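You operate a simulated robot arm through the tools that you are given. There is no shell and no other tool. Be economical: measure what you need, move in short steps, check, and stop when the job is done.

You are at the controls of a simulated two-armed robot. One attempt, no reset.

Task
Fit the test plug, press TEST, pull it out, clear the leak lamp.
Fine: plug into the yellow holder, then onto the tall cabinet's ledge; key selector to SAFE, then RUN; the mains stay on; the other controls and the red lock stay. Set down upright: grey test plug. Where these are worked on the way, their far stop is far enough and under half their travel is too little: key selector.

The check looks at the end state, three seconds after you hand in, the way a careful person would. Anything else that was tipped, shoved, dropped, spilled or broken makes it a failure.

Robot
Two 7-joint arms with fingered hands on one trunk, on a base that drives. Base frame: it is fixed to the floor where the robot stands at the start and does not move with it; the origin is under the middle of the robot, x ahead of it, y to its left, z up. Units: cm, degrees, N and s.
The left shoulder is at the start at [7.1, 17.3, 108.8], the right one opposite. With the tool pointing down near the work surface each hand reaches from about 10 to 76 cm from the robot's upright axis, wherever it stands, measured 20 degrees to its own side. Places, roughly: blue valve [70, -120, 110]; fault button [50, 10, 160]; green start button [50, 30, 100]; green valve [40, -140, 30]; heat dial [50, 20, 90]; key selector [50, 0, 100]; lamps button [50, 40, 160]; latch of the tall blue cabinet [50, -10, 130]; ledge of the tall blue cabinet [50, 10, 60]; line coil selector [50, 30, 150]; mains lever [50, 40, 70]; orange valve [70, -160, 110]; pump switch [50, -100, 120]; red stop key [50, 30, 90]; reset button [50, 30, 160]; tall blue cabinet [80, -10, 100]. Payload 3.5 kg a hand.
The tool frame of a hand sits at the grasp point between the pads (the TCP): z along the fingers, y along the line on which they close. The tips reach 2.5 cm beyond it. The gripper opens to 8.8 cm. The gripper's body begins 2.9 cm behind the TCP. The gripper is a hand of 3 fingers: y runs from the thumb to the fingers, the wrist lies at [-1.3, -9.7, -16.2] in the tool frame, and closing takes about 1.5 s.
Orientation is told as [roll, pitch, yaw] about the base's x, y, z axes, in that order, counted from this pose: with the fingers straight down and the wrist toward the robot, the tool's x, y and z point along [0, 1, 0], [1, 0, 0] and [0, 0, -1] of the base frame.

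Tools
- The arms move only by the tool send_rows. It takes "left_rows", "right_rows" or both (then of equal length, played together; a hand with none holds still); each is one flat list of numbers, 7 for each row, row after row: the shift along the tool's x, y, z in units of 30 mm (1.0 is 30 mm), then the turn, a rotation vector about the tool's x, y, z in units of 4 degrees (1.0 is 4 degrees), then the opening, from 0 (shut) to 1 (fully open). In form: [tx, ty, tz, ax, ay, az, gripper, tx, ty, tz, ax, ay, az, gripper, ...]. A call has 1 to 10 rows; each row shifts and turns the commanded pose from where the row before left it, along the tool's axes as they then stand. A call with a number of a shift or a turn outside -1 to 1 is refused whole. Each row takes 0.2 s and may step no farther than 5 cm and 8.6 degrees from the row before; otherwise, or with a gripper value out of range, the whole call is refused. Where a pose cannot be reached the arm comes as near as it can. A force on the tool above 40 N (or 10 N above the force at the start of the call, whichever is more), or a blocked arm, ends the call early, and 0.2 s more pass. Each finger travels about 7.2 cm/s and halts on what it meets, pressing with about 29 N; the grip force reading is that of the motor and also rises with nothing between the fingers. The clock runs only during rows and for 0.2 s after the last one: add rows that do not move to give the fingers time. The reply holds the time, the measured pose of the TCP, the force on the tool along the base axes, the opening and the grip force, in the units named above and with some noise, with the torque about the TCP (base axes, N m) and any sound that the robot's microphone picked up.
- Cameras (640 x 400 px; columns grow to the right, rows downward): "scene" is now at [18.87, -1.99, 130.07]; the picture's right is [-0.06, -1.00, 0.01], its down [-0.64, 0.03, -0.77] and it looks along [0.77, -0.05, -0.64] (base axes); focal length 214 px, centre (320, 200). "left" rides on the left gripper at [-5.8, -8.5, -9.9] in its tool frame; the picture's right is [-0.67, -0.35, 0.66], its down [0.68, -0.63, 0.37] and it looks along [0.28, 0.69, 0.66] (tool axes); focal length 261 px, centre (320, 200). "right" rides on the right gripper at [5.8, -8.5, -9.9] in its tool frame; the picture's right is [-0.67, 0.35, -0.66], its down [-0.69, -0.63, 0.37] and it looks along [-0.28, 0.69, 0.66] (tool axes); focal length 261 px, centre (320, 200). There is no depth. A picture from a camera that has moved, and an enlarged one, comes with that camera's place and axes in the base frame and with its lens. The place of the scene camera against the robot may be out by one fixed shift of up to 2.5 cm in any direction.
- get_image(camera): a new picture of that camera. No time passes.
- lift_body(by): slides the trunk up (or, below 0, down) by that many cm; the arms and the scene camera ride with it, the base frame stays. It gives what a move gives, with no picture.
- drive_base(legs): drives the robot by 1 to 6 legs, each [ahead, left, turn to the left] in cm, cm and degrees, along the robot's own axes; the way and the turn of a leg run together, so that a leg with both is an arc; at most 150 cm and 180 degrees a leg. The arms and the cameras ride along, it lands a little off, and it stops where it bumps. It gives what a move gives.
- hand_shape(shape, hand): the hand has 3 fingers and takes this shape, open, in about a second: jaw (thumb against the fingers, like two jaws); tri (thumb and two fingers); tip (a fingertip pinch); poke (one finger out to press); point (the index stretched); flat (the hand flat); cup (the hand cupped); fist (a fist). The gripper value then closes the fingers along that shape, each until it touches; the sizes above hold for jaw. It gives what a move gives, with no picture.
- pan_tilt(pan, tilt): turns the head with the scene camera to pan (to the left, within 86 degrees either way) and tilt (down, from -29 to 69), counted from straight ahead of the robot. It gives what a move gives.
- zoom(camera, box): a new picture of the part [left, top, right, bottom] of that camera's present view, enlarged. No time passes.
- close_job(): hands the job in; it is judged then, once.

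Go step by step. Nothing tells you exact positions but the pictures and the camera data: compare them with the known pose of the tool, close in by small moves and look again before you grip or let go. The budget is 120 turns and 92 pictures, counting those below and the enlarged ones. Unless the task says otherwise, let go and move clear before handing in.

The tools are called after ">>>" by a JSON object that holds its "method" and its "body". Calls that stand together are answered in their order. send_rows: Moves the arms, as the interface text tells. Its arguments: {"type":"object","properties":{"left_rows":{"type":"array","items":{"type":"number"}},"right_rows":{"type":"array","items":{"type":"number"}}},"required":[]} The other tools are called the same way: lift_body (by) slides the trunk up or down; hand_shape (shape, hand) gives the hand a shape; drive_base (legs) drives the base; pan_tilt (pan, tilt) turns the head that bears the scene camera; get_image (camera) takes a picture; zoom (camera, box) takes an enlarged picture of a part of a camera's view; close_job () hands the job in.

At the start:

```text
time_s: 0.0
left_position: [42.66, 18.76, 122.51]
left_ee_rot: [0.0, -0.1, 0.0]
left_force: [-0.1, 0.7, -0.4]
left_moment: [0.04, 0.0, 0.02]
left_width: 8.75
left_finger_force: 0.0
left_shape: jaw
right_position: [42.13, -19.9, 121.34]
right_ee_rot: [-0.1, 0.1, -0.1]
right_force: [-0.3, -0.5, -0.1]
right_moment: [-0.01, 0.01, -0.01]
right_width: 8.76
right_finger_force: 0.1
right_shape: jaw
trunk travel left (down, up): [-17.5, 28.0]
robot x, y, heading: [0.06, 0.07, -0.0]
head pan, tilt: [-3.4, 28.0]
```

scene: 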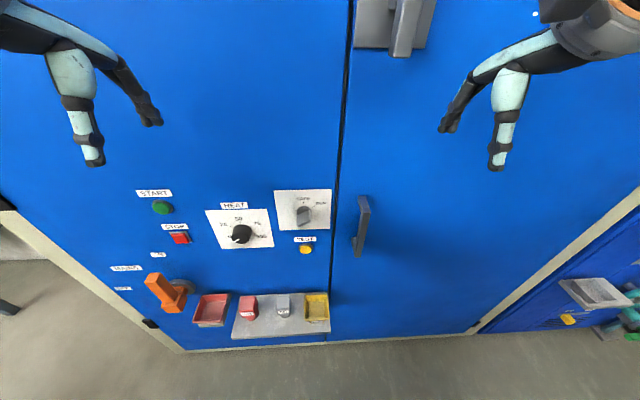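
right: 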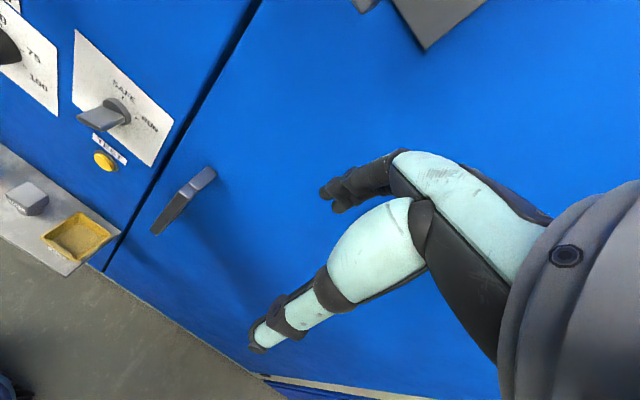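
left: 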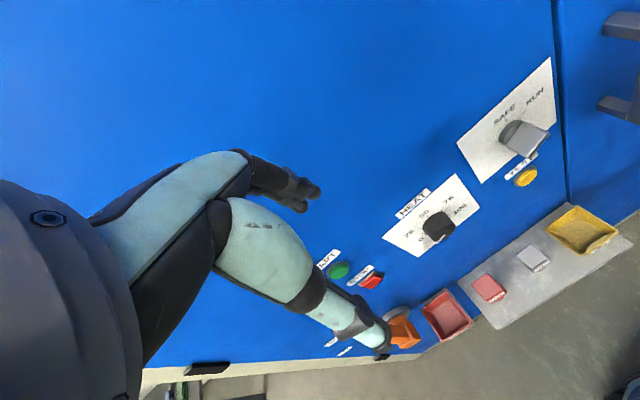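

I see the cabinet front with a ledge carrying a red lock, the grey plug and the yellow holder; the key selector and a yellow TEST button are above. I look closer first, including upward for lamps.

>>> {"method": "zoom", "body": {"camera": "scene", "box": [180, 180, 380, 350]}}

>>> {"method": "zoom", "body": {"camera": "left", "box": [440, 60, 640, 340]}}

>>> {"method": "pan_tilt", "body": {"pan": 15, "tilt": -20}}

>>> {"method": "get_image", "body": {"camera": "scene"}}

```text
2.35 times, centred on (280, 265) of scene
camera zoom: at [18.87, -1.99, 130.07], right [-0.06, -1.0, 0.01], down [-0.64, 0.03, -0.77], along [0.77, -0.05, -0.64], focal length 505 px, centre (414, 47)
```

zoom: 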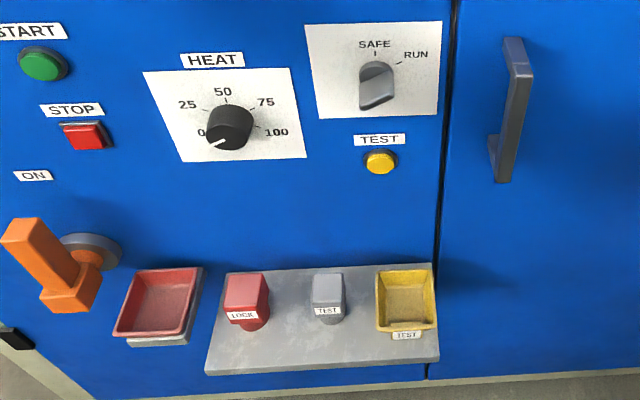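

```text
1.43 times, centred on (540, 200) of left
camera zoom: at [34.07, 12.98, 132.52], right [-0.35, -0.67, -0.66], down [-0.63, 0.68, -0.37], along [0.69, 0.28, -0.66], focal length 372 px, centre (6, 200)
```

zoom: 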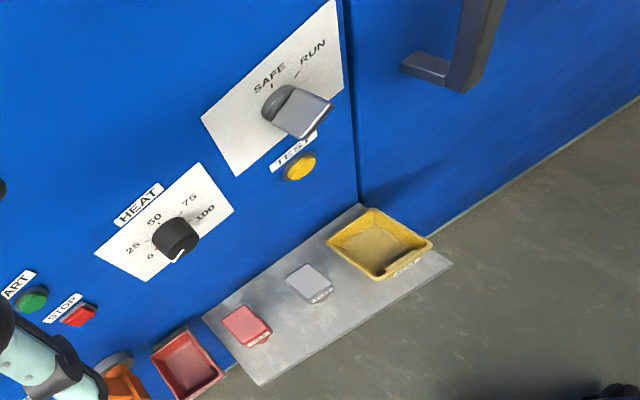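

```text
time_s: 1.2
left_position: [42.68, 18.9, 122.4]
left_ee_rot: [-0.1, -0.1, 0.0]
left_force: [-0.1, -0.3, -0.4]
left_moment: [0.0, 0.02, 0.04]
left_width: 8.77
left_finger_force: 0.0
left_shape: jaw
right_position: [42.23, -19.88, 121.3]
right_ee_rot: [-0.1, 0.1, 0.0]
right_force: [0.1, -0.5, 0.7]
right_moment: [-0.01, -0.01, 0.01]
right_width: 8.74
right_finger_force: 0.1
right_shape: jaw
trunk travel left (down, up): [-17.5, 28.0]
robot x, y, heading: [0.11, -0.33, -0.0]
head pan, tilt: [15.0, -20.0]
```

```text
86 pictures are left
camera scene: at [18.68, 0.52, 137.71], right [0.25, -0.97, -0.05], down [0.13, 0.09, -0.99], along [0.96, 0.24, 0.15], focal length 214 px, centre (320, 200)
```

scene: 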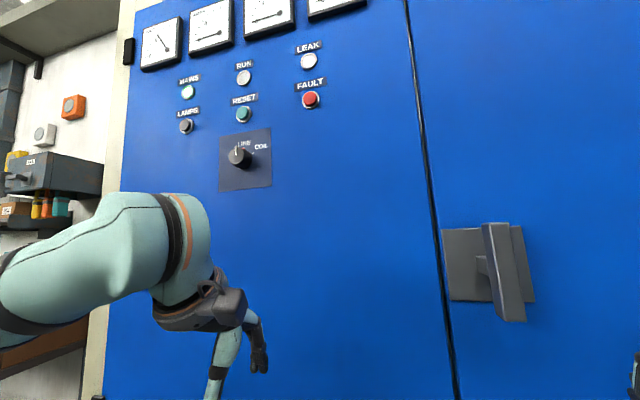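

Mains lit, RUN and LEAK dark, and a red FAULT button/lamp. I check these and the key's present position.

>>> {"method": "zoom", "body": {"camera": "scene", "box": [160, 30, 340, 200]}}

>>> {"method": "pan_tilt", "body": {"pan": 0, "tilt": 40}}

>>> {"method": "zoom", "body": {"camera": "scene", "box": [260, 80, 380, 180]}}

>>> {"method": "zoom", "body": {"camera": "left", "box": [450, 50, 570, 200]}}

>>> {"method": "zoom", "body": {"camera": "right", "box": [0, 20, 180, 280]}}

```text
2.35 times, centred on (250, 115) of scene
camera zoom: at [18.68, 0.52, 137.71], right [0.25, -0.97, -0.05], down [0.13, 0.09, -0.99], along [0.96, 0.24, 0.15], focal length 505 px, centre (485, 400)
```

zoom: 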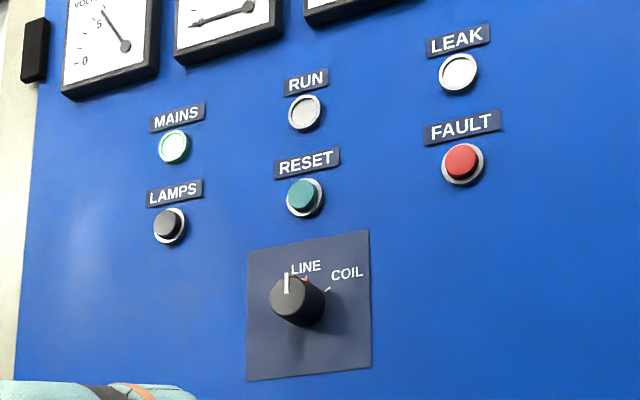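

```text
time_s: 2.5
left_position: [42.74, 18.9, 122.52]
left_ee_rot: [0.0, 0.0, 0.0]
left_force: [-0.1, 0.3, 0.3]
left_moment: [-0.02, 0.01, 0.0]
left_width: 8.78
left_finger_force: 0.1
left_shape: jaw
right_position: [42.24, -19.94, 121.28]
right_ee_rot: [0.0, 0.1, 0.1]
right_force: [0.4, -0.4, 0.9]
right_moment: [0.0, 0.02, -0.02]
right_width: 8.72
right_finger_force: 0.0
right_shape: jaw
trunk travel left (down, up): [-17.5, 28.0]
robot x, y, heading: [0.09, 0.06, 0.0]
head pan, tilt: [0.0, 40.0]
```

```text
4.00 times, centred on (320, 130) of scene
camera zoom: at [17.9, -1.45, 128.39], right [0.0, -1.0, 0.0], down [-0.79, 0.0, -0.62], along [0.62, 0.0, -0.79], focal length 858 px, centre (320, 480)
```

zoom: 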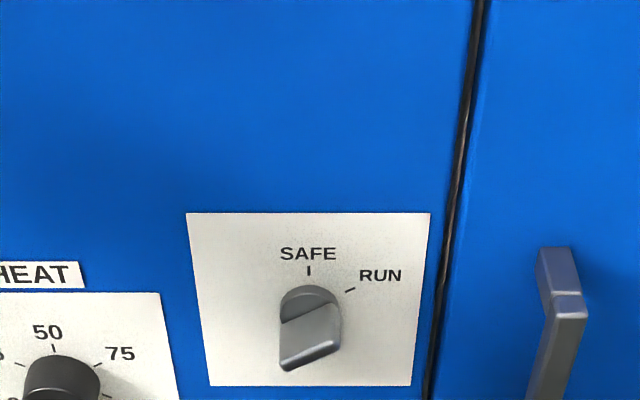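

```text
2.67 times, centred on (510, 125) of left
camera zoom: at [34.08, 12.98, 132.52], right [-0.35, -0.67, -0.65], down [-0.63, 0.68, -0.37], along [0.69, 0.28, -0.66], focal length 695 px, centre (-187, 400)
```

zoom: 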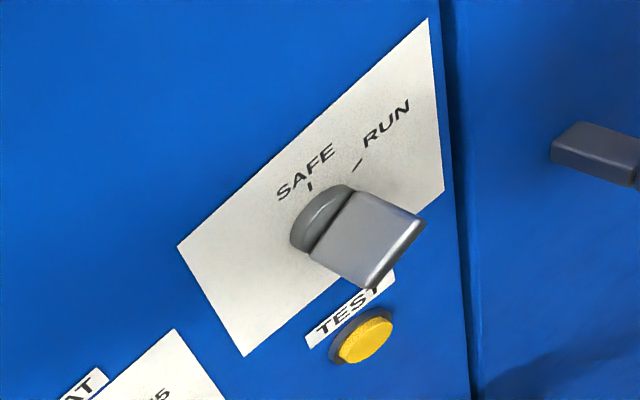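

```text
1.54 times, centred on (90, 150) of right
camera zoom: at [33.54, -14.13, 131.36], right [0.35, -0.67, 0.65], down [-0.63, -0.69, -0.37], along [0.69, -0.28, -0.66], focal length 401 px, centre (674, 277)
```

zoom: 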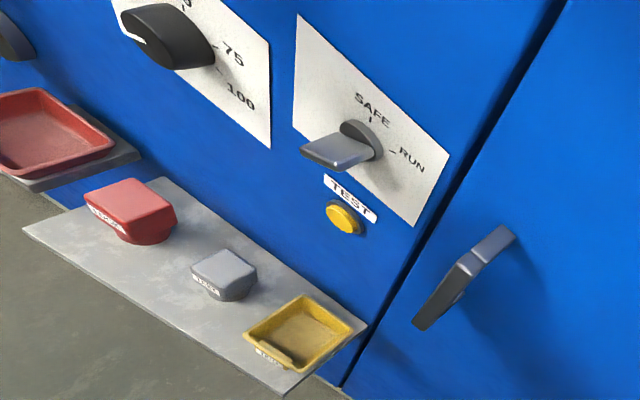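

By triangulating from the two wrist cameras: panel x≈53.4, TEST button ≈[52.7, 0.6, 86.7], plug top ≈[47, 7.5, 71], yellow holder ≈[47.2, -2.3, 65]. The key stands at RUN now. I bring the left hand above the plug, staying back from the panel.

>>> {"method": "send_rows", "body": {"left_rows": [-0.5, 0, 1, 0, 0, 0, 1, -0.5, 0, 1, 0, 0, 0, 1, -0.5, 0, 1, 0, 0, 0, 1, -0.5, 0, 1, 0, 0, 0, 1, -0.5, 0, 1, 0, 0, 0, 1, -0.5, 0, 1, 0, 0, 0, 1, -0.5, 0, 1, 0, 0, 0, 1, -0.3, 0, 1, 0, 0, 0, 1, 0, 0, 1, 0, 0, 0, 1, 0, 0, 1, 0, 0, 0, 1]}}

>>> {"method": "get_image", "body": {"camera": "scene"}}

>>> {"method": "get_image", "body": {"camera": "left"}}

```text
time_s: 4.7
left_position: [42.64, 7.67, 92.44]
left_ee_rot: [-0.1, 0.0, 0.0]
left_force: [-0.6, -1.1, 0.8]
left_moment: [0.0, 0.0, 0.03]
left_width: 8.77
left_finger_force: 0.1
left_shape: jaw
right_position: [42.26, -19.92, 121.3]
right_ee_rot: [-0.1, 0.0, 0.0]
right_force: [-0.1, 0.4, 0.6]
right_moment: [0.0, 0.01, -0.03]
right_width: 8.78
right_finger_force: 0.0
right_shape: jaw
trunk travel left (down, up): [-17.5, 28.0]
robot x, y, heading: [0.26, -0.13, -0.0]
head pan, tilt: [0.0, 40.0]
```

```text
81 pictures are left
camera scene: at [17.96, -1.45, 128.37], right [0.0, -1.0, 0.0], down [-0.79, 0.0, -0.62], along [0.62, 0.0, -0.79], focal length 214 px, centre (320, 200)
```

scene: 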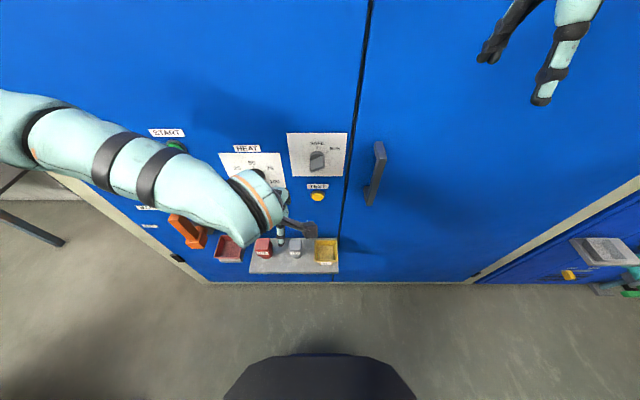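

```text
80 pictures are left
camera left: at [34.05, 1.75, 102.46], right [-0.35, -0.67, -0.66], down [-0.63, 0.69, -0.37], along [0.69, 0.28, -0.66], focal length 261 px, centre (320, 200)
```

left: 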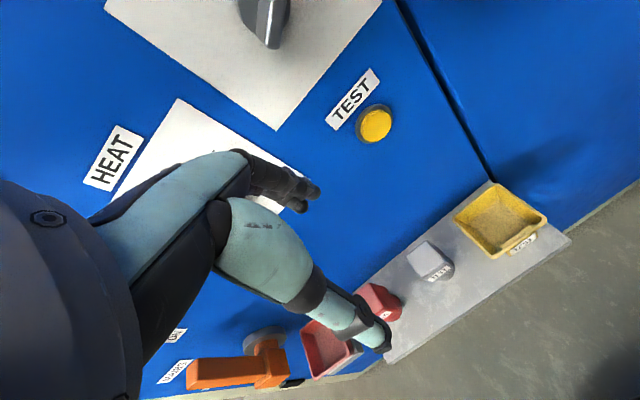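

The plug is at about [47, 7.2], top near z 70. I zoom in to learn its shape and height.

>>> {"method": "zoom", "body": {"camera": "left", "box": [360, 170, 580, 320]}}

>>> {"method": "zoom", "body": {"camera": "scene", "box": [230, 200, 360, 290]}}

```text
2.67 times, centred on (470, 245) of left
camera zoom: at [34.05, 1.75, 102.46], right [-0.35, -0.67, -0.66], down [-0.63, 0.69, -0.37], along [0.69, 0.28, -0.66], focal length 695 px, centre (-80, 80)
```

zoom: 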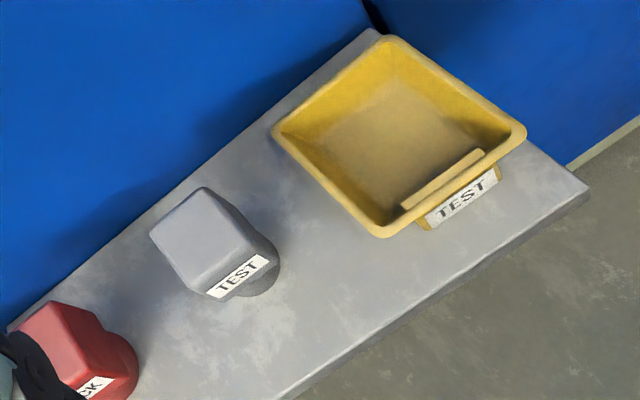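

```text
4.44 times, centred on (295, 245) of scene
camera zoom: at [17.96, -1.45, 128.37], right [0.0, -1.0, 0.0], down [-0.79, 0.0, -0.62], along [0.62, 0.0, -0.79], focal length 953 px, centre (431, 0)
```

zoom: 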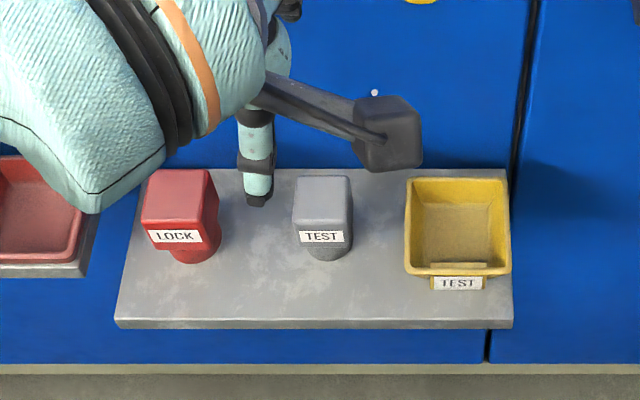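

Ledge top is near z 64, plug head about 4 cm wide. I descend to a pre-grasp above it with the opening reduced to stay off the panel.

>>> {"method": "send_rows", "body": {"left_rows": [-0.03, 0.3, 0.9, 0, 0, 0, 0.78, -0.03, 0.3, 0.9, 0, 0, 0, 0.78, -0.03, 0.3, 0.9, 0, 0, 0, 0.78, -0.03, 0.3, 0.9, 0, 0, 0, 0.78, -0.03, 0.3, 0.9, 0, 0, 0, 0.78]}}

>>> {"method": "get_image", "body": {"camera": "left"}}

>>> {"method": "get_image", "body": {"camera": "right"}}

```text
time_s: 5.9
left_position: [47.18, 7.13, 79.04]
left_ee_rot: [0.0, 0.0, -0.1]
left_force: [0.2, -0.4, 0.7]
left_moment: [0.0, -0.01, -0.03]
left_width: 6.91
left_finger_force: 0.0
left_shape: jaw
right_position: [42.21, -19.84, 121.3]
right_ee_rot: [0.0, 0.1, 0.0]
right_force: [-0.2, -0.2, -0.3]
right_moment: [0.0, 0.0, 0.0]
right_width: 8.78
right_finger_force: 0.2
right_shape: jaw
trunk travel left (down, up): [-17.5, 28.0]
robot x, y, heading: [-0.14, 0.02, -0.2]
head pan, tilt: [0.0, 40.0]
```

```text
77 pictures are left
camera left: at [38.52, 1.34, 89.08], right [-0.35, -0.67, -0.66], down [-0.63, 0.69, -0.37], along [0.69, 0.28, -0.66], focal length 261 px, centre (320, 200)
```

left: 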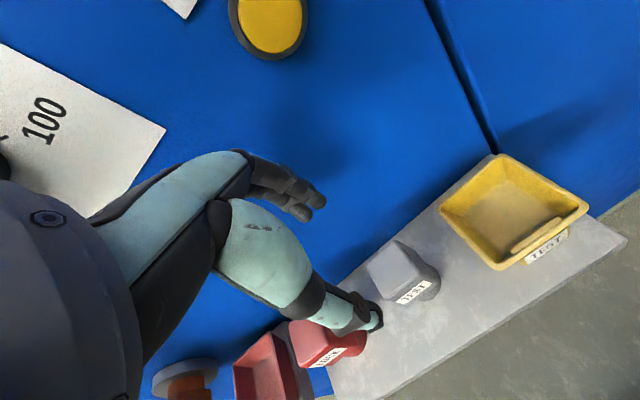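

```text
76 pictures are left
camera right: at [33.59, -14.1, 131.35], right [0.35, -0.67, 0.65], down [-0.63, -0.69, -0.37], along [0.69, -0.29, -0.66], focal length 261 px, centre (320, 200)
```

right: 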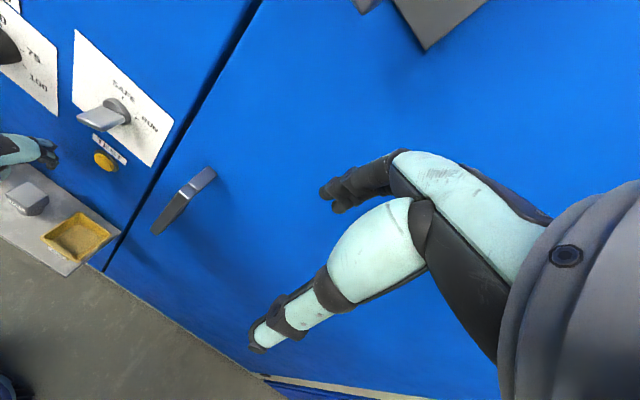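

I zoom to refine the plug's position relative to the hand.

>>> {"method": "zoom", "body": {"camera": "left", "box": [260, 150, 500, 350]}}

>>> {"method": "zoom", "body": {"camera": "right", "box": [0, 120, 120, 280]}}

```text
2.00 times, centred on (380, 250) of left
camera zoom: at [38.52, 1.34, 89.08], right [-0.35, -0.67, -0.66], down [-0.63, 0.69, -0.37], along [0.69, 0.28, -0.66], focal length 521 px, centre (200, 100)
```

zoom: 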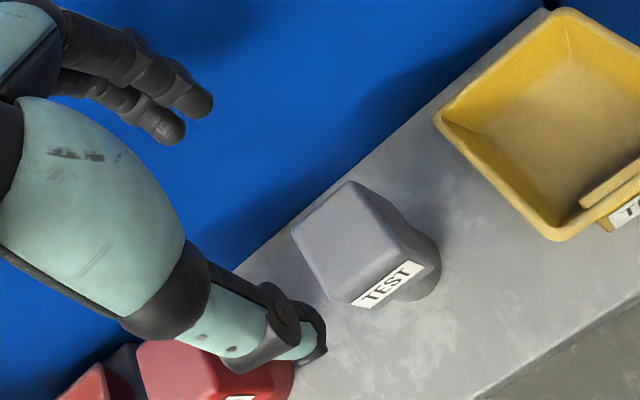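

```text
2.50 times, centred on (60, 200) of right
camera zoom: at [33.59, -14.1, 131.35], right [0.35, -0.67, 0.65], down [-0.63, -0.69, -0.37], along [0.69, -0.29, -0.66], focal length 652 px, centre (970, 200)
```

zoom: 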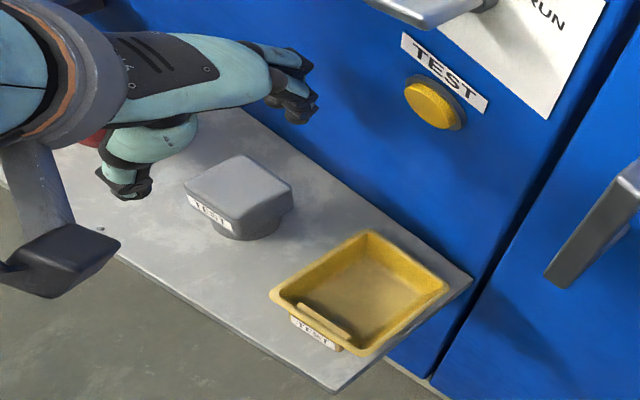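

The hand is centred to about 3 mm. I correct slightly in y, descend to z≈68.4 and look before closing.

>>> {"method": "send_rows", "body": {"left_rows": [-0.1, 0, 0.8, 0, 0, 0, 0.78, 0, 0, 0.8, 0, 0, 0, 0.78, 0, 0, 0.7, 0, 0, 0, 0.78, 0, 0, 0.6, 0, 0, 0, 0.78, 0, 0, 0.6, 0, 0, 0, 0.78]}}

>>> {"method": "zoom", "body": {"camera": "left", "box": [200, 120, 520, 380]}}

>>> {"method": "zoom", "body": {"camera": "right", "box": [0, 120, 120, 280]}}

```text
time_s: 7.1
left_position: [47.15, 6.62, 68.6]
left_ee_rot: [0.0, 0.0, -0.1]
left_force: [0.1, 0.1, 0.4]
left_moment: [0.0, -0.03, 0.04]
left_width: 6.89
left_finger_force: 0.1
left_shape: jaw
right_position: [42.26, -19.87, 121.4]
right_ee_rot: [0.0, 0.0, -0.1]
right_force: [-0.7, 0.2, -0.8]
right_moment: [0.01, -0.03, -0.01]
right_width: 8.77
right_finger_force: 0.0
right_shape: jaw
trunk travel left (down, up): [-17.5, 28.0]
robot x, y, heading: [0.17, -0.3, 0.1]
head pan, tilt: [0.0, 40.0]
```

```text
1.54 times, centred on (360, 250) of left
camera zoom: at [38.51, 0.72, 78.65], right [-0.35, -0.67, -0.66], down [-0.63, 0.68, -0.37], along [0.69, 0.29, -0.66], focal length 401 px, centre (258, 123)
```

zoom: 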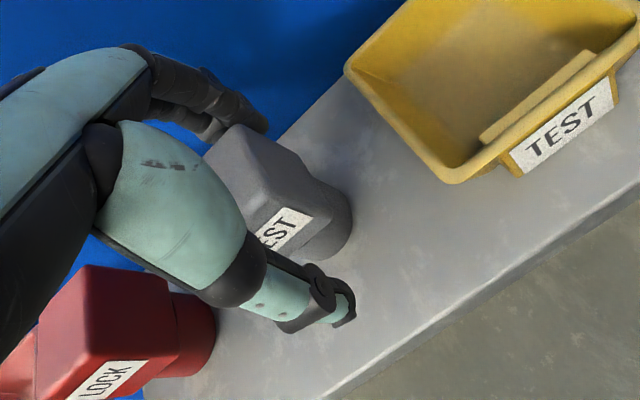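

```text
2.50 times, centred on (60, 200) of right
camera zoom: at [33.54, -14.13, 131.36], right [0.35, -0.67, 0.65], down [-0.63, -0.69, -0.37], along [0.69, -0.28, -0.66], focal length 652 px, centre (970, 200)
```

zoom: 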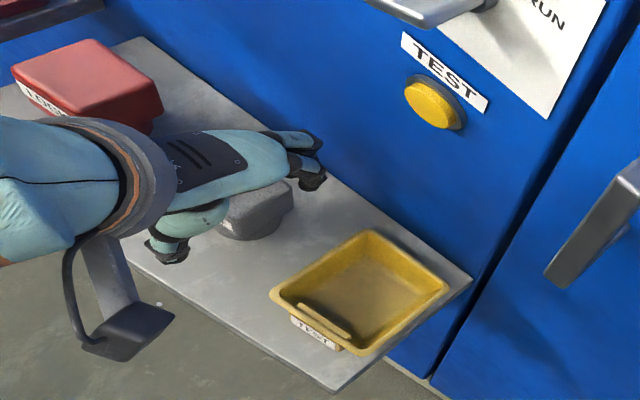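

Thumb and fingers straddle the plug evenly. I close the grip.

>>> {"method": "send_rows", "body": {"left_rows": [0, 0, 0, 0, 0, 0, 0.5, 0, 0, 0, 0, 0, 0, 0.3, 0, 0, 0, 0, 0, 0, 0.1, 0, 0, 0, 0, 0, 0, 0, 0, 0, 0, 0, 0, 0, 0, 0, 0, 0, 0, 0, 0, 0, 0, 0, 0, 0, 0, 0, 0]}}

>>> {"method": "zoom", "body": {"camera": "left", "box": [200, 120, 520, 380]}}

```text
time_s: 8.7
left_position: [47.16, 6.65, 68.59]
left_ee_rot: [0.0, 0.0, 0.0]
left_force: [0.2, 0.3, 0.7]
left_moment: [0.0, -0.03, 0.02]
left_width: 3.2
left_finger_force: 29.0
left_shape: jaw
right_position: [42.2, -19.86, 121.2]
right_ee_rot: [0.1, 0.1, 0.1]
right_force: [-0.4, -0.3, 0.2]
right_moment: [0.01, -0.03, 0.0]
right_width: 8.8
right_finger_force: 0.0
right_shape: jaw
trunk travel left (down, up): [-17.5, 28.0]
robot x, y, heading: [0.05, -0.05, 0.1]
head pan, tilt: [0.0, 40.0]
```

```text
1.54 times, centred on (360, 250) of left
camera zoom: at [38.51, 0.72, 78.65], right [-0.35, -0.67, -0.66], down [-0.63, 0.68, -0.37], along [0.69, 0.29, -0.66], focal length 401 px, centre (258, 123)
```

zoom: 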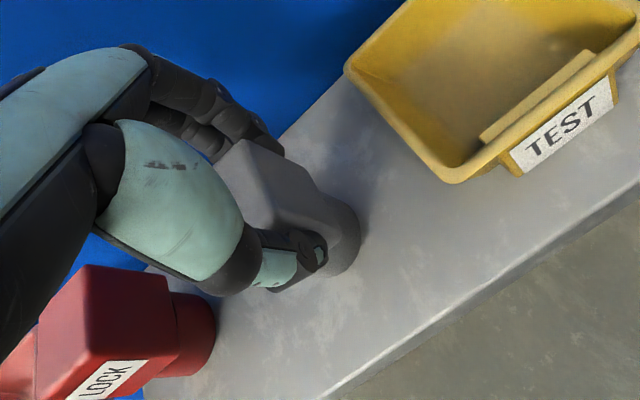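

Plug is held at 3.2 cm width. I lift it straight up 5 cm and check.

>>> {"method": "send_rows", "body": {"left_rows": [0, 0, -0.5, 0, 0, 0, 0, 0, 0, -0.6, 0, 0, 0, 0, 0, 0, -0.6, 0, 0, 0, 0]}}

>>> {"method": "get_image", "body": {"camera": "left"}}

>>> {"method": "zoom", "body": {"camera": "right", "box": [0, 120, 120, 280]}}

```text
time_s: 9.5
left_position: [47.11, 6.67, 73.68]
left_ee_rot: [0.0, 0.0, 0.0]
left_force: [-0.2, -0.1, 0.0]
left_moment: [-0.01, 0.01, 0.01]
left_width: 3.21
left_finger_force: 28.4
left_shape: jaw
right_position: [42.12, -19.89, 121.27]
right_ee_rot: [-0.1, 0.1, 0.0]
right_force: [-0.1, 0.6, -0.2]
right_moment: [0.01, -0.01, 0.02]
right_width: 8.77
right_finger_force: 0.1
right_shape: jaw
trunk travel left (down, up): [-17.5, 28.0]
robot x, y, heading: [0.11, 0.08, -0.2]
head pan, tilt: [0.0, 40.0]
```

```text
70 pictures are left
camera left: at [38.57, 0.69, 83.75], right [-0.35, -0.67, -0.66], down [-0.63, 0.69, -0.37], along [0.69, 0.29, -0.66], focal length 261 px, centre (320, 200)
```

left: 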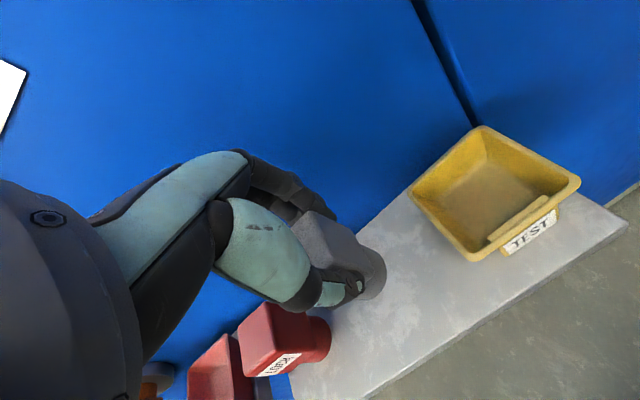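

```text
2.50 times, centred on (60, 200) of right
camera zoom: at [33.54, -14.15, 131.36], right [0.35, -0.67, 0.65], down [-0.63, -0.69, -0.37], along [0.69, -0.28, -0.66], focal length 652 px, centre (970, 200)
```

zoom: 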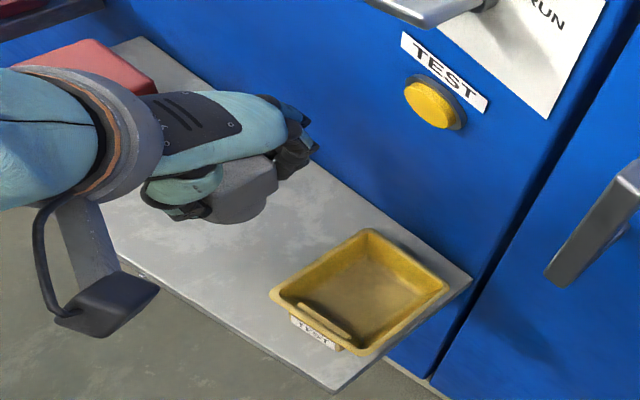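

The plug lifted upright. I carry it sideways over the holder.

>>> {"method": "send_rows", "body": {"left_rows": [-0.5, 0, -0.1, 0, 0, 0, 0, -0.8, 0.03, 0, 0, 0, 0, 0, -0.8, 0.03, 0, 0, 0, 0, 0, -0.6, 0.02, 0, 0, 0, 0, 0, -0.27, 0, 0, 0, 0, 0, 0]}}

>>> {"method": "get_image", "body": {"camera": "left"}}

>>> {"method": "get_image", "body": {"camera": "right"}}

>>> {"method": "zoom", "body": {"camera": "scene", "box": [230, 150, 390, 290]}}

```text
time_s: 10.7
left_position: [47.42, -2.04, 73.85]
left_ee_rot: [0.0, 0.1, 0.1]
left_force: [0.2, 0.3, -1.2]
left_moment: [0.02, -0.01, 0.04]
left_width: 3.22
left_finger_force: 29.3
left_shape: jaw
right_position: [42.25, -19.82, 121.31]
right_ee_rot: [0.0, 0.1, 0.0]
right_force: [0.1, 0.2, 1.1]
right_moment: [0.02, -0.03, 0.02]
right_width: 8.74
right_finger_force: 0.0
right_shape: jaw
trunk travel left (down, up): [-17.5, 28.0]
robot x, y, heading: [0.1, 0.11, 0.1]
head pan, tilt: [0.0, 40.0]
```

```text
68 pictures are left
camera left: at [38.78, -8.02, 83.84], right [-0.35, -0.67, -0.65], down [-0.63, 0.68, -0.37], along [0.69, 0.29, -0.66], focal length 261 px, centre (320, 200)
```

left: 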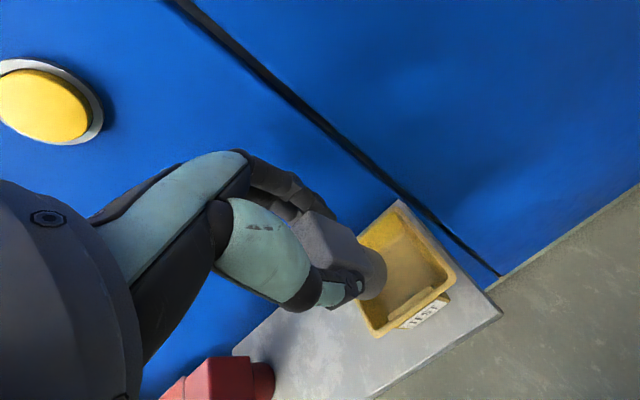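

```text
67 pictures are left
camera right: at [33.56, -14.15, 131.35], right [0.35, -0.67, 0.65], down [-0.63, -0.69, -0.37], along [0.69, -0.28, -0.66], focal length 261 px, centre (320, 200)
```

right: 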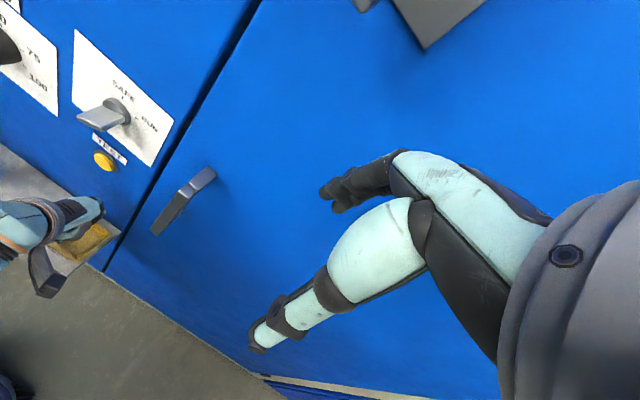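

```text
2.86 times, centred on (310, 220) of scene
camera zoom: at [17.91, -1.47, 128.38], right [0.0, -1.0, 0.0], down [-0.79, 0.0, -0.62], along [0.62, 0.0, -0.79], focal length 613 px, centre (349, 143)
```

zoom: 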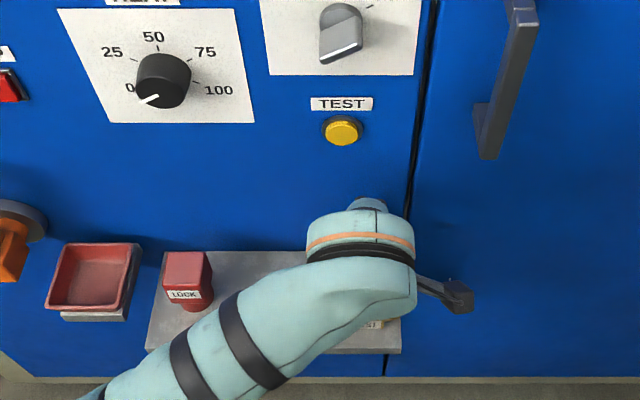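

The plug lines up with the tray's centre. I lower it gently.

>>> {"method": "send_rows", "body": {"left_rows": [0, 0, 0.5, 0, 0, 0, 0, 0, 0, 0.4, 0, 0, 0, 0, 0, 0, 0.3, 0, 0, 0, 0]}}

>>> {"method": "zoom", "body": {"camera": "left", "box": [200, 150, 520, 350]}}

>>> {"method": "zoom", "body": {"camera": "right", "box": [0, 120, 160, 280]}}

```text
time_s: 11.5
left_position: [47.5, -2.17, 70.15]
left_ee_rot: [0.0, 0.0, 0.1]
left_force: [-0.2, 0.2, -0.7]
left_moment: [0.0, -0.03, 0.0]
left_width: 3.21
left_finger_force: 29.3
left_shape: jaw
right_position: [42.25, -19.88, 121.31]
right_ee_rot: [0.0, 0.0, 0.0]
right_force: [-0.7, -0.3, 0.2]
right_moment: [-0.01, -0.02, -0.04]
right_width: 8.77
right_finger_force: 0.1
right_shape: jaw
trunk travel left (down, up): [-17.5, 28.0]
robot x, y, heading: [-0.18, 0.01, 0.1]
head pan, tilt: [0.0, 40.0]
```

```text
2.00 times, centred on (360, 250) of left
camera zoom: at [38.87, -8.1, 80.23], right [-0.35, -0.67, -0.66], down [-0.63, 0.69, -0.37], along [0.69, 0.28, -0.66], focal length 521 px, centre (240, 100)
```

zoom: 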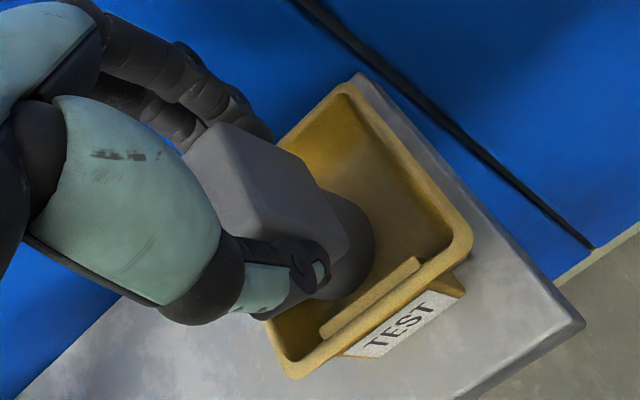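

```text
2.50 times, centred on (80, 200) of right
camera zoom: at [33.55, -14.15, 131.36], right [0.35, -0.67, 0.65], down [-0.63, -0.68, -0.37], along [0.69, -0.28, -0.66], focal length 652 px, centre (920, 200)
```

zoom: 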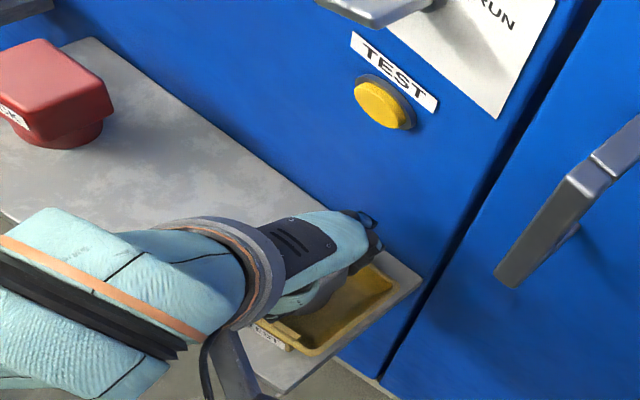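

Well centred in the tray. I continue down in small steps until contact.

>>> {"method": "send_rows", "body": {"left_rows": [0, 0, 0.12, 0, 0, 0, 0, 0, 0, 0.1, 0, 0, 0, 0, 0, 0, 0.1, 0, 0, 0, 0]}}

```text
time_s: 12.3
left_position: [47.43, -2.18, 69.2]
left_ee_rot: [-0.1, 0.0, 0.0]
left_force: [0.1, 0.4, -1.2]
left_moment: [-0.03, 0.0, -0.01]
left_width: 3.22
left_finger_force: 28.7
left_shape: jaw
right_position: [42.26, -19.94, 121.27]
right_ee_rot: [0.1, 0.0, 0.1]
right_force: [-0.4, -0.5, 0.5]
right_moment: [0.01, 0.02, 0.0]
right_width: 8.74
right_finger_force: 0.0
right_shape: jaw
trunk travel left (down, up): [-17.5, 28.0]
robot x, y, heading: [0.37, -0.04, -0.2]
head pan, tilt: [0.0, 40.0]
```

>>> {"method": "send_rows", "body": {"left_rows": [0, 0, 0.08, 0, 0, 0, 0, 0, 0, 0.07, 0, 0, 0, 0]}}

```text
time_s: 12.9
left_position: [47.35, -2.26, 69.05]
left_ee_rot: [-0.1, -0.2, 0.0]
left_force: [3.0, 0.5, 15.2]
left_moment: [0.02, -0.07, 0.0]
left_width: 3.26
left_finger_force: 29.0
left_shape: jaw
right_position: [42.03, -19.89, 121.39]
right_ee_rot: [0.0, 0.0, 0.0]
right_force: [0.1, -0.2, 0.2]
right_moment: [0.0, 0.0, -0.03]
right_width: 8.8
right_finger_force: 0.1
right_shape: jaw
trunk travel left (down, up): [-17.5, 28.0]
robot x, y, heading: [0.29, -0.17, 0.1]
head pan, tilt: [0.0, 40.0]
```

Contact with the tray floor (15 N). I ease off, open the fingers partly and rise clear.

>>> {"method": "send_rows", "body": {"left_rows": [0, 0, -0.08, 0, 0, 0, 0, 0, 0, 0, 0, 0, 0, 0.3, 0, 0, 0, 0, 0, 0, 0.5, 0, 0, 0, 0, 0, 0, 0.65, 0, 0, 0, 0, 0, 0, 0.65, 0, 0, 0, 0, 0, 0, 0.65]}}

>>> {"method": "zoom", "body": {"camera": "left", "box": [200, 150, 520, 350]}}

```text
time_s: 14.3
left_position: [47.37, -2.22, 69.0]
left_ee_rot: [0.0, 0.0, 0.0]
left_force: [-0.3, -0.4, -0.5]
left_moment: [-0.01, -0.01, -0.03]
left_width: 5.68
left_finger_force: 0.0
left_shape: jaw
right_position: [42.24, -19.97, 121.26]
right_ee_rot: [0.0, 0.1, 0.0]
right_force: [-0.5, 0.1, 0.0]
right_moment: [0.01, 0.0, 0.02]
right_width: 8.75
right_finger_force: 0.0
right_shape: jaw
trunk travel left (down, up): [-17.5, 28.0]
robot x, y, heading: [-0.58, -0.05, -0.0]
head pan, tilt: [0.0, 40.0]
```

```text
2.00 times, centred on (360, 250) of left
camera zoom: at [38.81, -8.12, 79.17], right [-0.35, -0.67, -0.66], down [-0.63, 0.69, -0.37], along [0.69, 0.29, -0.66], focal length 521 px, centre (240, 100)
```

zoom: 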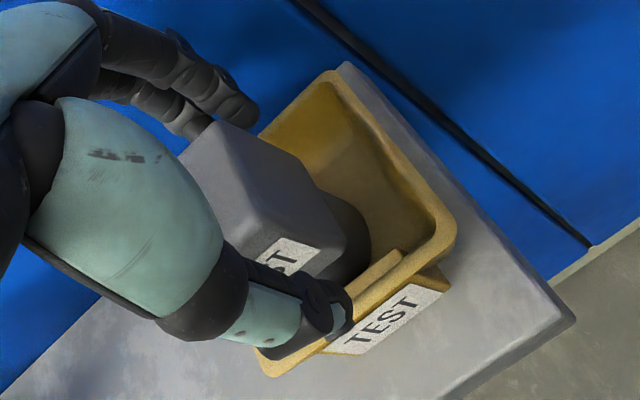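

Released; plug stands in the tray. I raise the left hand straight up, then back and away to the left.

>>> {"method": "send_rows", "body": {"left_rows": [0, 0, -0.7, 0, 0, 0, 0.65, 0, 0, -0.8, 0, 0, 0, 0.65, 0, 0, -0.8, 0, 0, 0, 0.65, 0, -0.6, -0.6, 0, 0, 0, 0.65, 0.3, -1, 0, 0, 0, 0, 0.65, 0.5, -1, 0, 0, 0, 0, 0.65, 1, -0.5, 0, 0, 0, 0, 0.65, 1, -0.5, 0, 0, 0, 0, 0.65, 1, 0, 0, 0, 0, 0, 0.65, 1, 0, 0, 0, 0, 0, 0.65]}}

>>> {"method": "get_image", "body": {"camera": "scene"}}

>>> {"method": "zoom", "body": {"camera": "right", "box": [0, 20, 180, 280]}}

```text
time_s: 15.2
left_position: [48.95, 5.29, 75.02]
left_ee_rot: [10.7, -3.3, 1.7]
left_force: [-13.9, -2.3, 0.4]
left_moment: [0.04, -0.27, -0.03]
left_width: 5.35
left_finger_force: 0.0
left_shape: jaw
right_position: [41.82, -20.07, 121.32]
right_ee_rot: [0.1, 0.0, 0.0]
right_force: [-0.6, 0.2, -0.3]
right_moment: [-0.04, 0.01, 0.0]
right_width: 8.76
right_finger_force: 0.0
right_shape: jaw
trunk travel left (down, up): [-17.5, 28.0]
robot x, y, heading: [0.21, 0.17, -0.1]
head pan, tilt: [0.0, 40.0]
stopped in row 4 (left hand): the arm was blocked; the commanded pose is now the measured one
```

```text
62 pictures are left
camera scene: at [17.64, -1.53, 128.42], right [0.0, -1.0, 0.0], down [-0.79, 0.0, -0.62], along [0.62, 0.0, -0.79], focal length 214 px, centre (320, 200)
```

scene: 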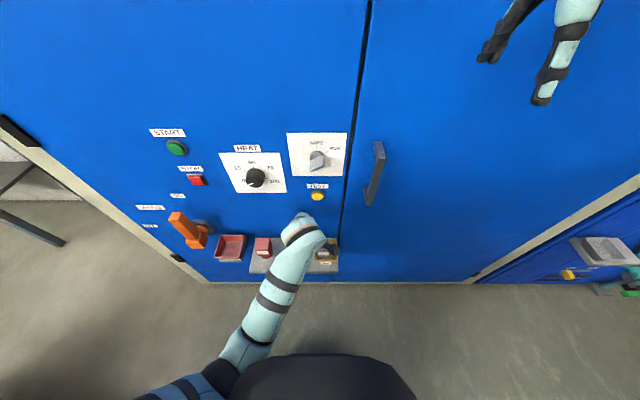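

```text
1.54 times, centred on (90, 150) of right
camera zoom: at [33.29, -14.22, 131.41], right [0.35, -0.67, 0.65], down [-0.63, -0.68, -0.37], along [0.69, -0.28, -0.66], focal length 401 px, centre (674, 277)
```

zoom: 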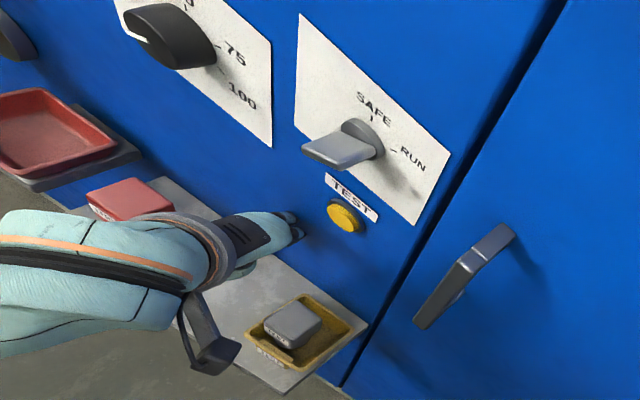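

The arm was blocked as it swung in (fingers now lightly against the panel at y≈5), but the plug stands fine in the tray. I back off the panel in small steps and see how it moves.

>>> {"method": "send_rows", "body": {"left_rows": [0, -0.4, 0, 0, 0, 0, 0.65, 0, -0.4, 0, 0, 0, 0, 0.65]}}

>>> {"method": "get_image", "body": {"camera": "scene"}}

```text
time_s: 16.0
left_position: [47.1, 8.92, 73.76]
left_ee_rot: [16.1, -4.2, 2.0]
left_force: [-0.5, -0.1, 0.5]
left_moment: [0.04, -0.01, 0.03]
left_width: 5.69
left_finger_force: 0.0
left_shape: jaw
right_position: [42.22, -19.85, 121.26]
right_ee_rot: [0.1, 0.0, 0.0]
right_force: [-0.3, 0.8, -0.8]
right_moment: [0.0, 0.03, -0.01]
right_width: 8.77
right_finger_force: 0.0
right_shape: jaw
trunk travel left (down, up): [-17.5, 28.0]
robot x, y, heading: [0.2, 0.2, -0.2]
head pan, tilt: [0.0, 40.0]
stopped in row 2 (left hand): the arm was blocked; the commanded pose is now the measured one
```

```text
60 pictures are left
camera scene: at [17.94, -1.4, 128.38], right [0.0, -1.0, 0.0], down [-0.79, 0.0, -0.62], along [0.62, 0.0, -0.79], focal length 214 px, centre (320, 200)
```

scene: 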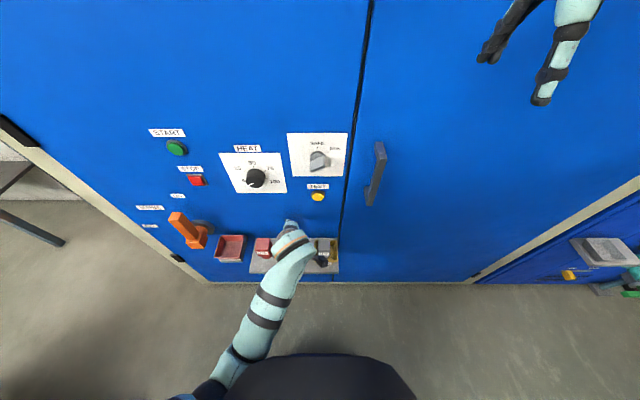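

The arm has changed elbow posture and is drifting toward the lock. I use the trunk lift to raise everything vertically first.

>>> {"method": "lift_body", "body": {"by": 10}}

>>> {"method": "get_image", "body": {"camera": "scene"}}

>>> {"method": "get_image", "body": {"camera": "right"}}

```text
time_s: 16.8
left_position: [47.78, 15.31, 78.35]
left_ee_rot: [25.5, -6.2, 1.8]
left_force: [0.0, -0.2, -0.3]
left_moment: [0.0, -0.03, -0.04]
left_width: 5.66
left_finger_force: 0.2
left_shape: jaw
right_position: [41.56, -19.87, 127.0]
right_ee_rot: [0.0, -0.7, 0.0]
right_force: [-1.1, -1.3, -1.0]
right_moment: [0.0, -0.02, 0.02]
right_width: 8.74
right_finger_force: 0.1
right_shape: jaw
trunk travel left (down, up): [-22.5, 22.9]
robot x, y, heading: [0.18, 0.2, 0.1]
head pan, tilt: [0.0, 40.0]
stopped: the arm was blocked; the commanded pose is now the measured one
```

```text
59 pictures are left
camera scene: at [14.26, -1.42, 134.83], right [0.0, -1.0, 0.0], down [-0.74, 0.0, -0.67], along [0.67, 0.0, -0.74], focal length 214 px, centre (320, 200)
```

scene: 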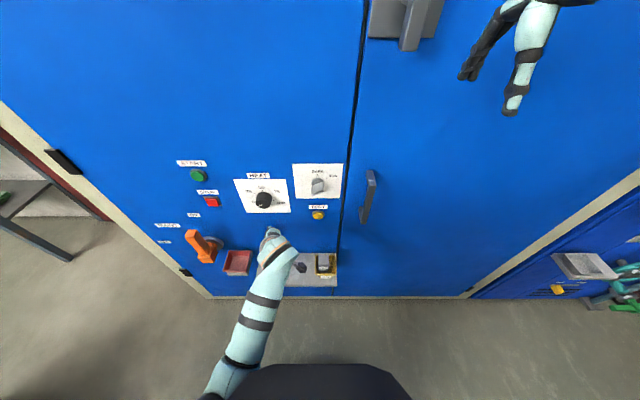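

```text
58 pictures are left
camera right: at [32.72, -14.1, 136.94], right [0.34, -0.67, 0.66], down [-0.63, -0.69, -0.37], along [0.7, -0.28, -0.65], focal length 261 px, centre (320, 200)
```

right: 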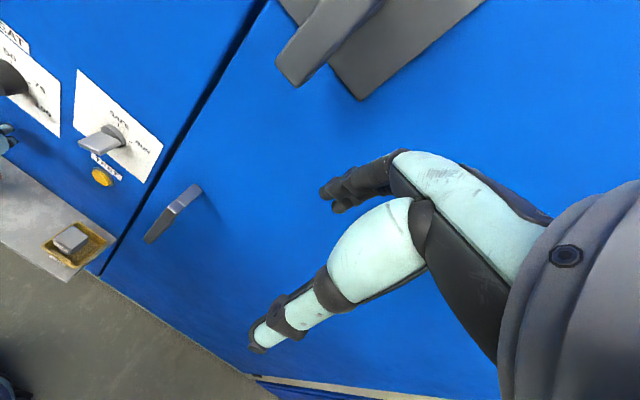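

The hand keeps swinging left as the elbow settles. I check what is around it before commanding more.

>>> {"method": "get_image", "body": {"camera": "left"}}

>>> {"method": "zoom", "body": {"camera": "scene", "box": [180, 150, 360, 300]}}

```text
57 pictures are left
camera left: at [38.89, 5.44, 83.87], right [-0.24, -0.33, -0.91], down [-0.65, 0.76, -0.1], along [0.72, 0.57, -0.4], focal length 261 px, centre (320, 200)
```

left: 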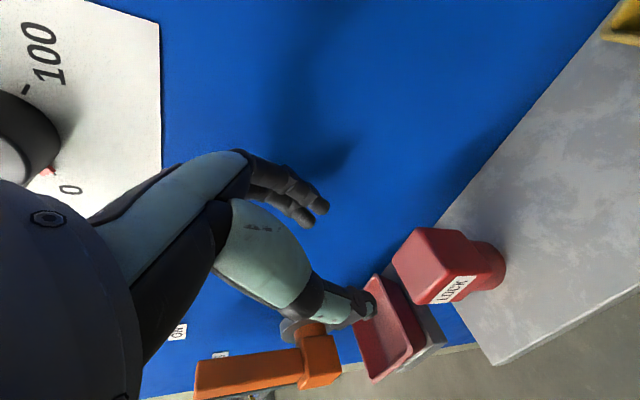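

```text
2.67 times, centred on (270, 225) of scene
camera zoom: at [14.26, -1.42, 134.83], right [0.0, -1.0, 0.0], down [-0.74, 0.0, -0.67], along [0.67, 0.0, -0.74], focal length 572 px, centre (453, 133)
```

zoom: 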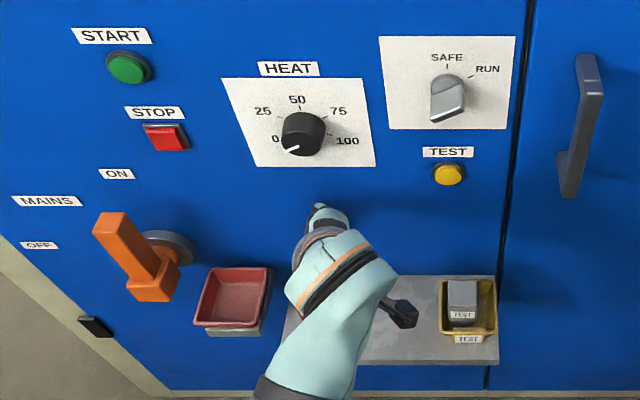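

The lock is untouched and the hand hangs free. I pull back from the panel while slightly rising, in small steps.

>>> {"method": "send_rows", "body": {"left_rows": [0, -0.3, -0.2, 0, 0, 0, 0.5, 0, -0.3, -0.2, 0, 0, 0, 0.5, 0, -0.3, -0.2, 0, 0, 0, 0.5]}}

```text
time_s: 17.8
left_position: [45.44, 17.32, 78.96]
left_ee_rot: [30.1, -6.5, 1.4]
left_force: [0.8, -0.2, -0.3]
left_moment: [-0.01, 0.01, -0.02]
left_width: 4.44
left_finger_force: 0.0
left_shape: jaw
right_position: [41.84, -19.92, 126.78]
right_ee_rot: [0.1, -0.5, 0.1]
right_force: [0.1, -0.3, 0.1]
right_moment: [0.0, 0.01, 0.01]
right_width: 8.75
right_finger_force: 0.1
right_shape: jaw
trunk travel left (down, up): [-22.5, 22.9]
robot x, y, heading: [0.03, 0.17, 0.2]
head pan, tilt: [0.0, 40.0]
stopped in row 3 (left hand): the arm was blocked; the commanded pose is now the measured one
```

It moves, but is still blocked at times; I look at the elbow.

>>> {"method": "pan_tilt", "body": {"pan": 35, "tilt": 60}}

>>> {"method": "get_image", "body": {"camera": "scene"}}

```text
time_s: 18.8
left_position: [45.45, 17.28, 78.89]
left_ee_rot: [30.1, -6.5, 1.4]
left_force: [-0.6, -0.4, -0.2]
left_moment: [0.01, 0.02, 0.02]
left_width: 4.45
left_finger_force: 0.1
left_shape: jaw
right_position: [41.85, -19.85, 126.66]
right_ee_rot: [0.0, -0.5, 0.0]
right_force: [-0.7, -1.1, -0.1]
right_moment: [0.01, 0.0, 0.03]
right_width: 8.76
right_finger_force: 0.0
right_shape: jaw
trunk travel left (down, up): [-22.5, 22.9]
robot x, y, heading: [-0.1, -0.23, -0.1]
head pan, tilt: [35.0, 60.0]
```

```text
55 pictures are left
camera scene: at [11.21, 2.37, 132.45], right [0.57, -0.82, -0.08], down [-0.77, -0.5, -0.4], along [0.29, 0.29, -0.91], focal length 214 px, centre (320, 200)
```

scene: 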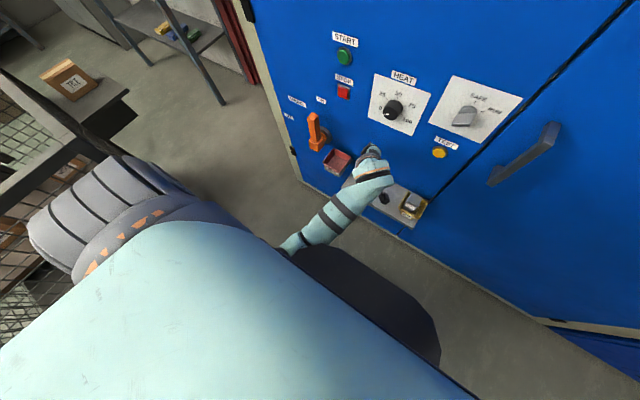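

The elbow is folded against the robot's own base: I stand too close. I back the robot 18 cm away from the cabinet, then straighten the arm in free space.

>>> {"method": "drive_base", "body": {"legs": [[-18, 0, 0]]}}

>>> {"method": "send_rows", "body": {"left_rows": [0, 0.3, -0.8, -1, 0, 0, 0.5, 0, 0.3, -0.8, -1, 0, 0, 0.5, 0, 0.3, -0.8, -1, 0, 0, 0.5, 0, 0.3, -0.8, -1, 0, 0, 0.5]}}

```text
time_s: 20.3
left_position: [27.63, 17.34, 78.95]
left_ee_rot: [30.1, -6.5, 1.4]
left_force: [-0.1, -0.6, -0.3]
left_moment: [0.02, 0.04, -0.01]
left_width: 4.45
left_finger_force: 0.0
left_shape: jaw
right_position: [24.02, -20.05, 126.69]
right_ee_rot: [0.0, -0.5, -0.1]
right_force: [0.0, -0.5, -0.2]
right_moment: [0.0, 0.02, -0.02]
right_width: 8.76
right_finger_force: 0.0
right_shape: jaw
trunk travel left (down, up): [-22.5, 22.9]
robot x, y, heading: [-17.48, -0.14, -0.1]
head pan, tilt: [35.0, 60.0]
```

```text
time_s: 21.2
left_position: [29.54, 17.89, 85.19]
left_ee_rot: [41.2, -17.0, -8.4]
left_force: [0.3, -0.9, 0.2]
left_moment: [-0.01, -0.06, 0.02]
left_width: 4.46
left_finger_force: 0.0
left_shape: jaw
right_position: [24.12, -19.92, 126.78]
right_ee_rot: [0.0, -0.5, -0.2]
right_force: [0.8, 0.6, 0.1]
right_moment: [0.0, 0.02, 0.0]
right_width: 8.79
right_finger_force: 0.1
right_shape: jaw
trunk travel left (down, up): [-22.5, 22.9]
robot x, y, heading: [-17.66, -0.23, -0.1]
head pan, tilt: [35.0, 60.0]
stopped in row 4 (left hand): the arm was blocked; the commanded pose is now the measured one
```

I used the wrong turn axis; I correct roll (tool y) and pitch, while moving up and forward.

>>> {"method": "send_rows", "body": {"left_rows": [0, 0.6, -0.6, 0.5, -1, 0, 0.5, 0, 0.6, -0.6, 0.5, -1, 0, 0.5, 0, 0.6, -0.6, 0.5, -1, 0, 0.5, 0, 0.6, -0.6, 0.5, -1, 0, 0.5, 0, 0.6, -0.6, 0.5, -1, 0, 0.5, 0, 0, -0.6, 0.5, -1, 0, 0.5]}}

>>> {"method": "get_image", "body": {"camera": "scene"}}

```text
time_s: 21.8
left_position: [31.72, 22.24, 87.09]
left_ee_rot: [46.2, -12.8, -8.1]
left_force: [0.2, -0.4, 0.0]
left_moment: [0.01, 0.02, -0.01]
left_width: 4.43
left_finger_force: 0.1
left_shape: jaw
right_position: [24.16, -19.89, 126.72]
right_ee_rot: [0.1, -0.4, -0.1]
right_force: [-0.2, -0.1, 0.1]
right_moment: [-0.03, 0.04, 0.01]
right_width: 8.76
right_finger_force: 0.0
right_shape: jaw
trunk travel left (down, up): [-22.5, 22.9]
robot x, y, heading: [-17.8, -0.2, 0.1]
head pan, tilt: [35.0, 60.0]
stopped in row 2 (left hand): the arm was blocked; the commanded pose is now the measured one
```

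```text
54 pictures are left
camera scene: at [-6.45, 2.4, 132.43], right [0.57, -0.82, -0.08], down [-0.77, -0.5, -0.4], along [0.28, 0.29, -0.91], focal length 214 px, centre (320, 200)
```

scene: 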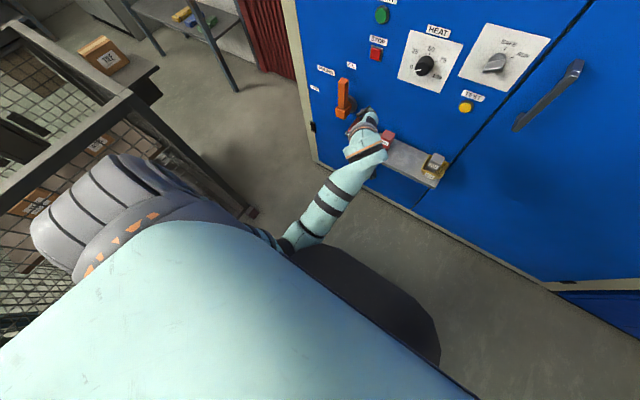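

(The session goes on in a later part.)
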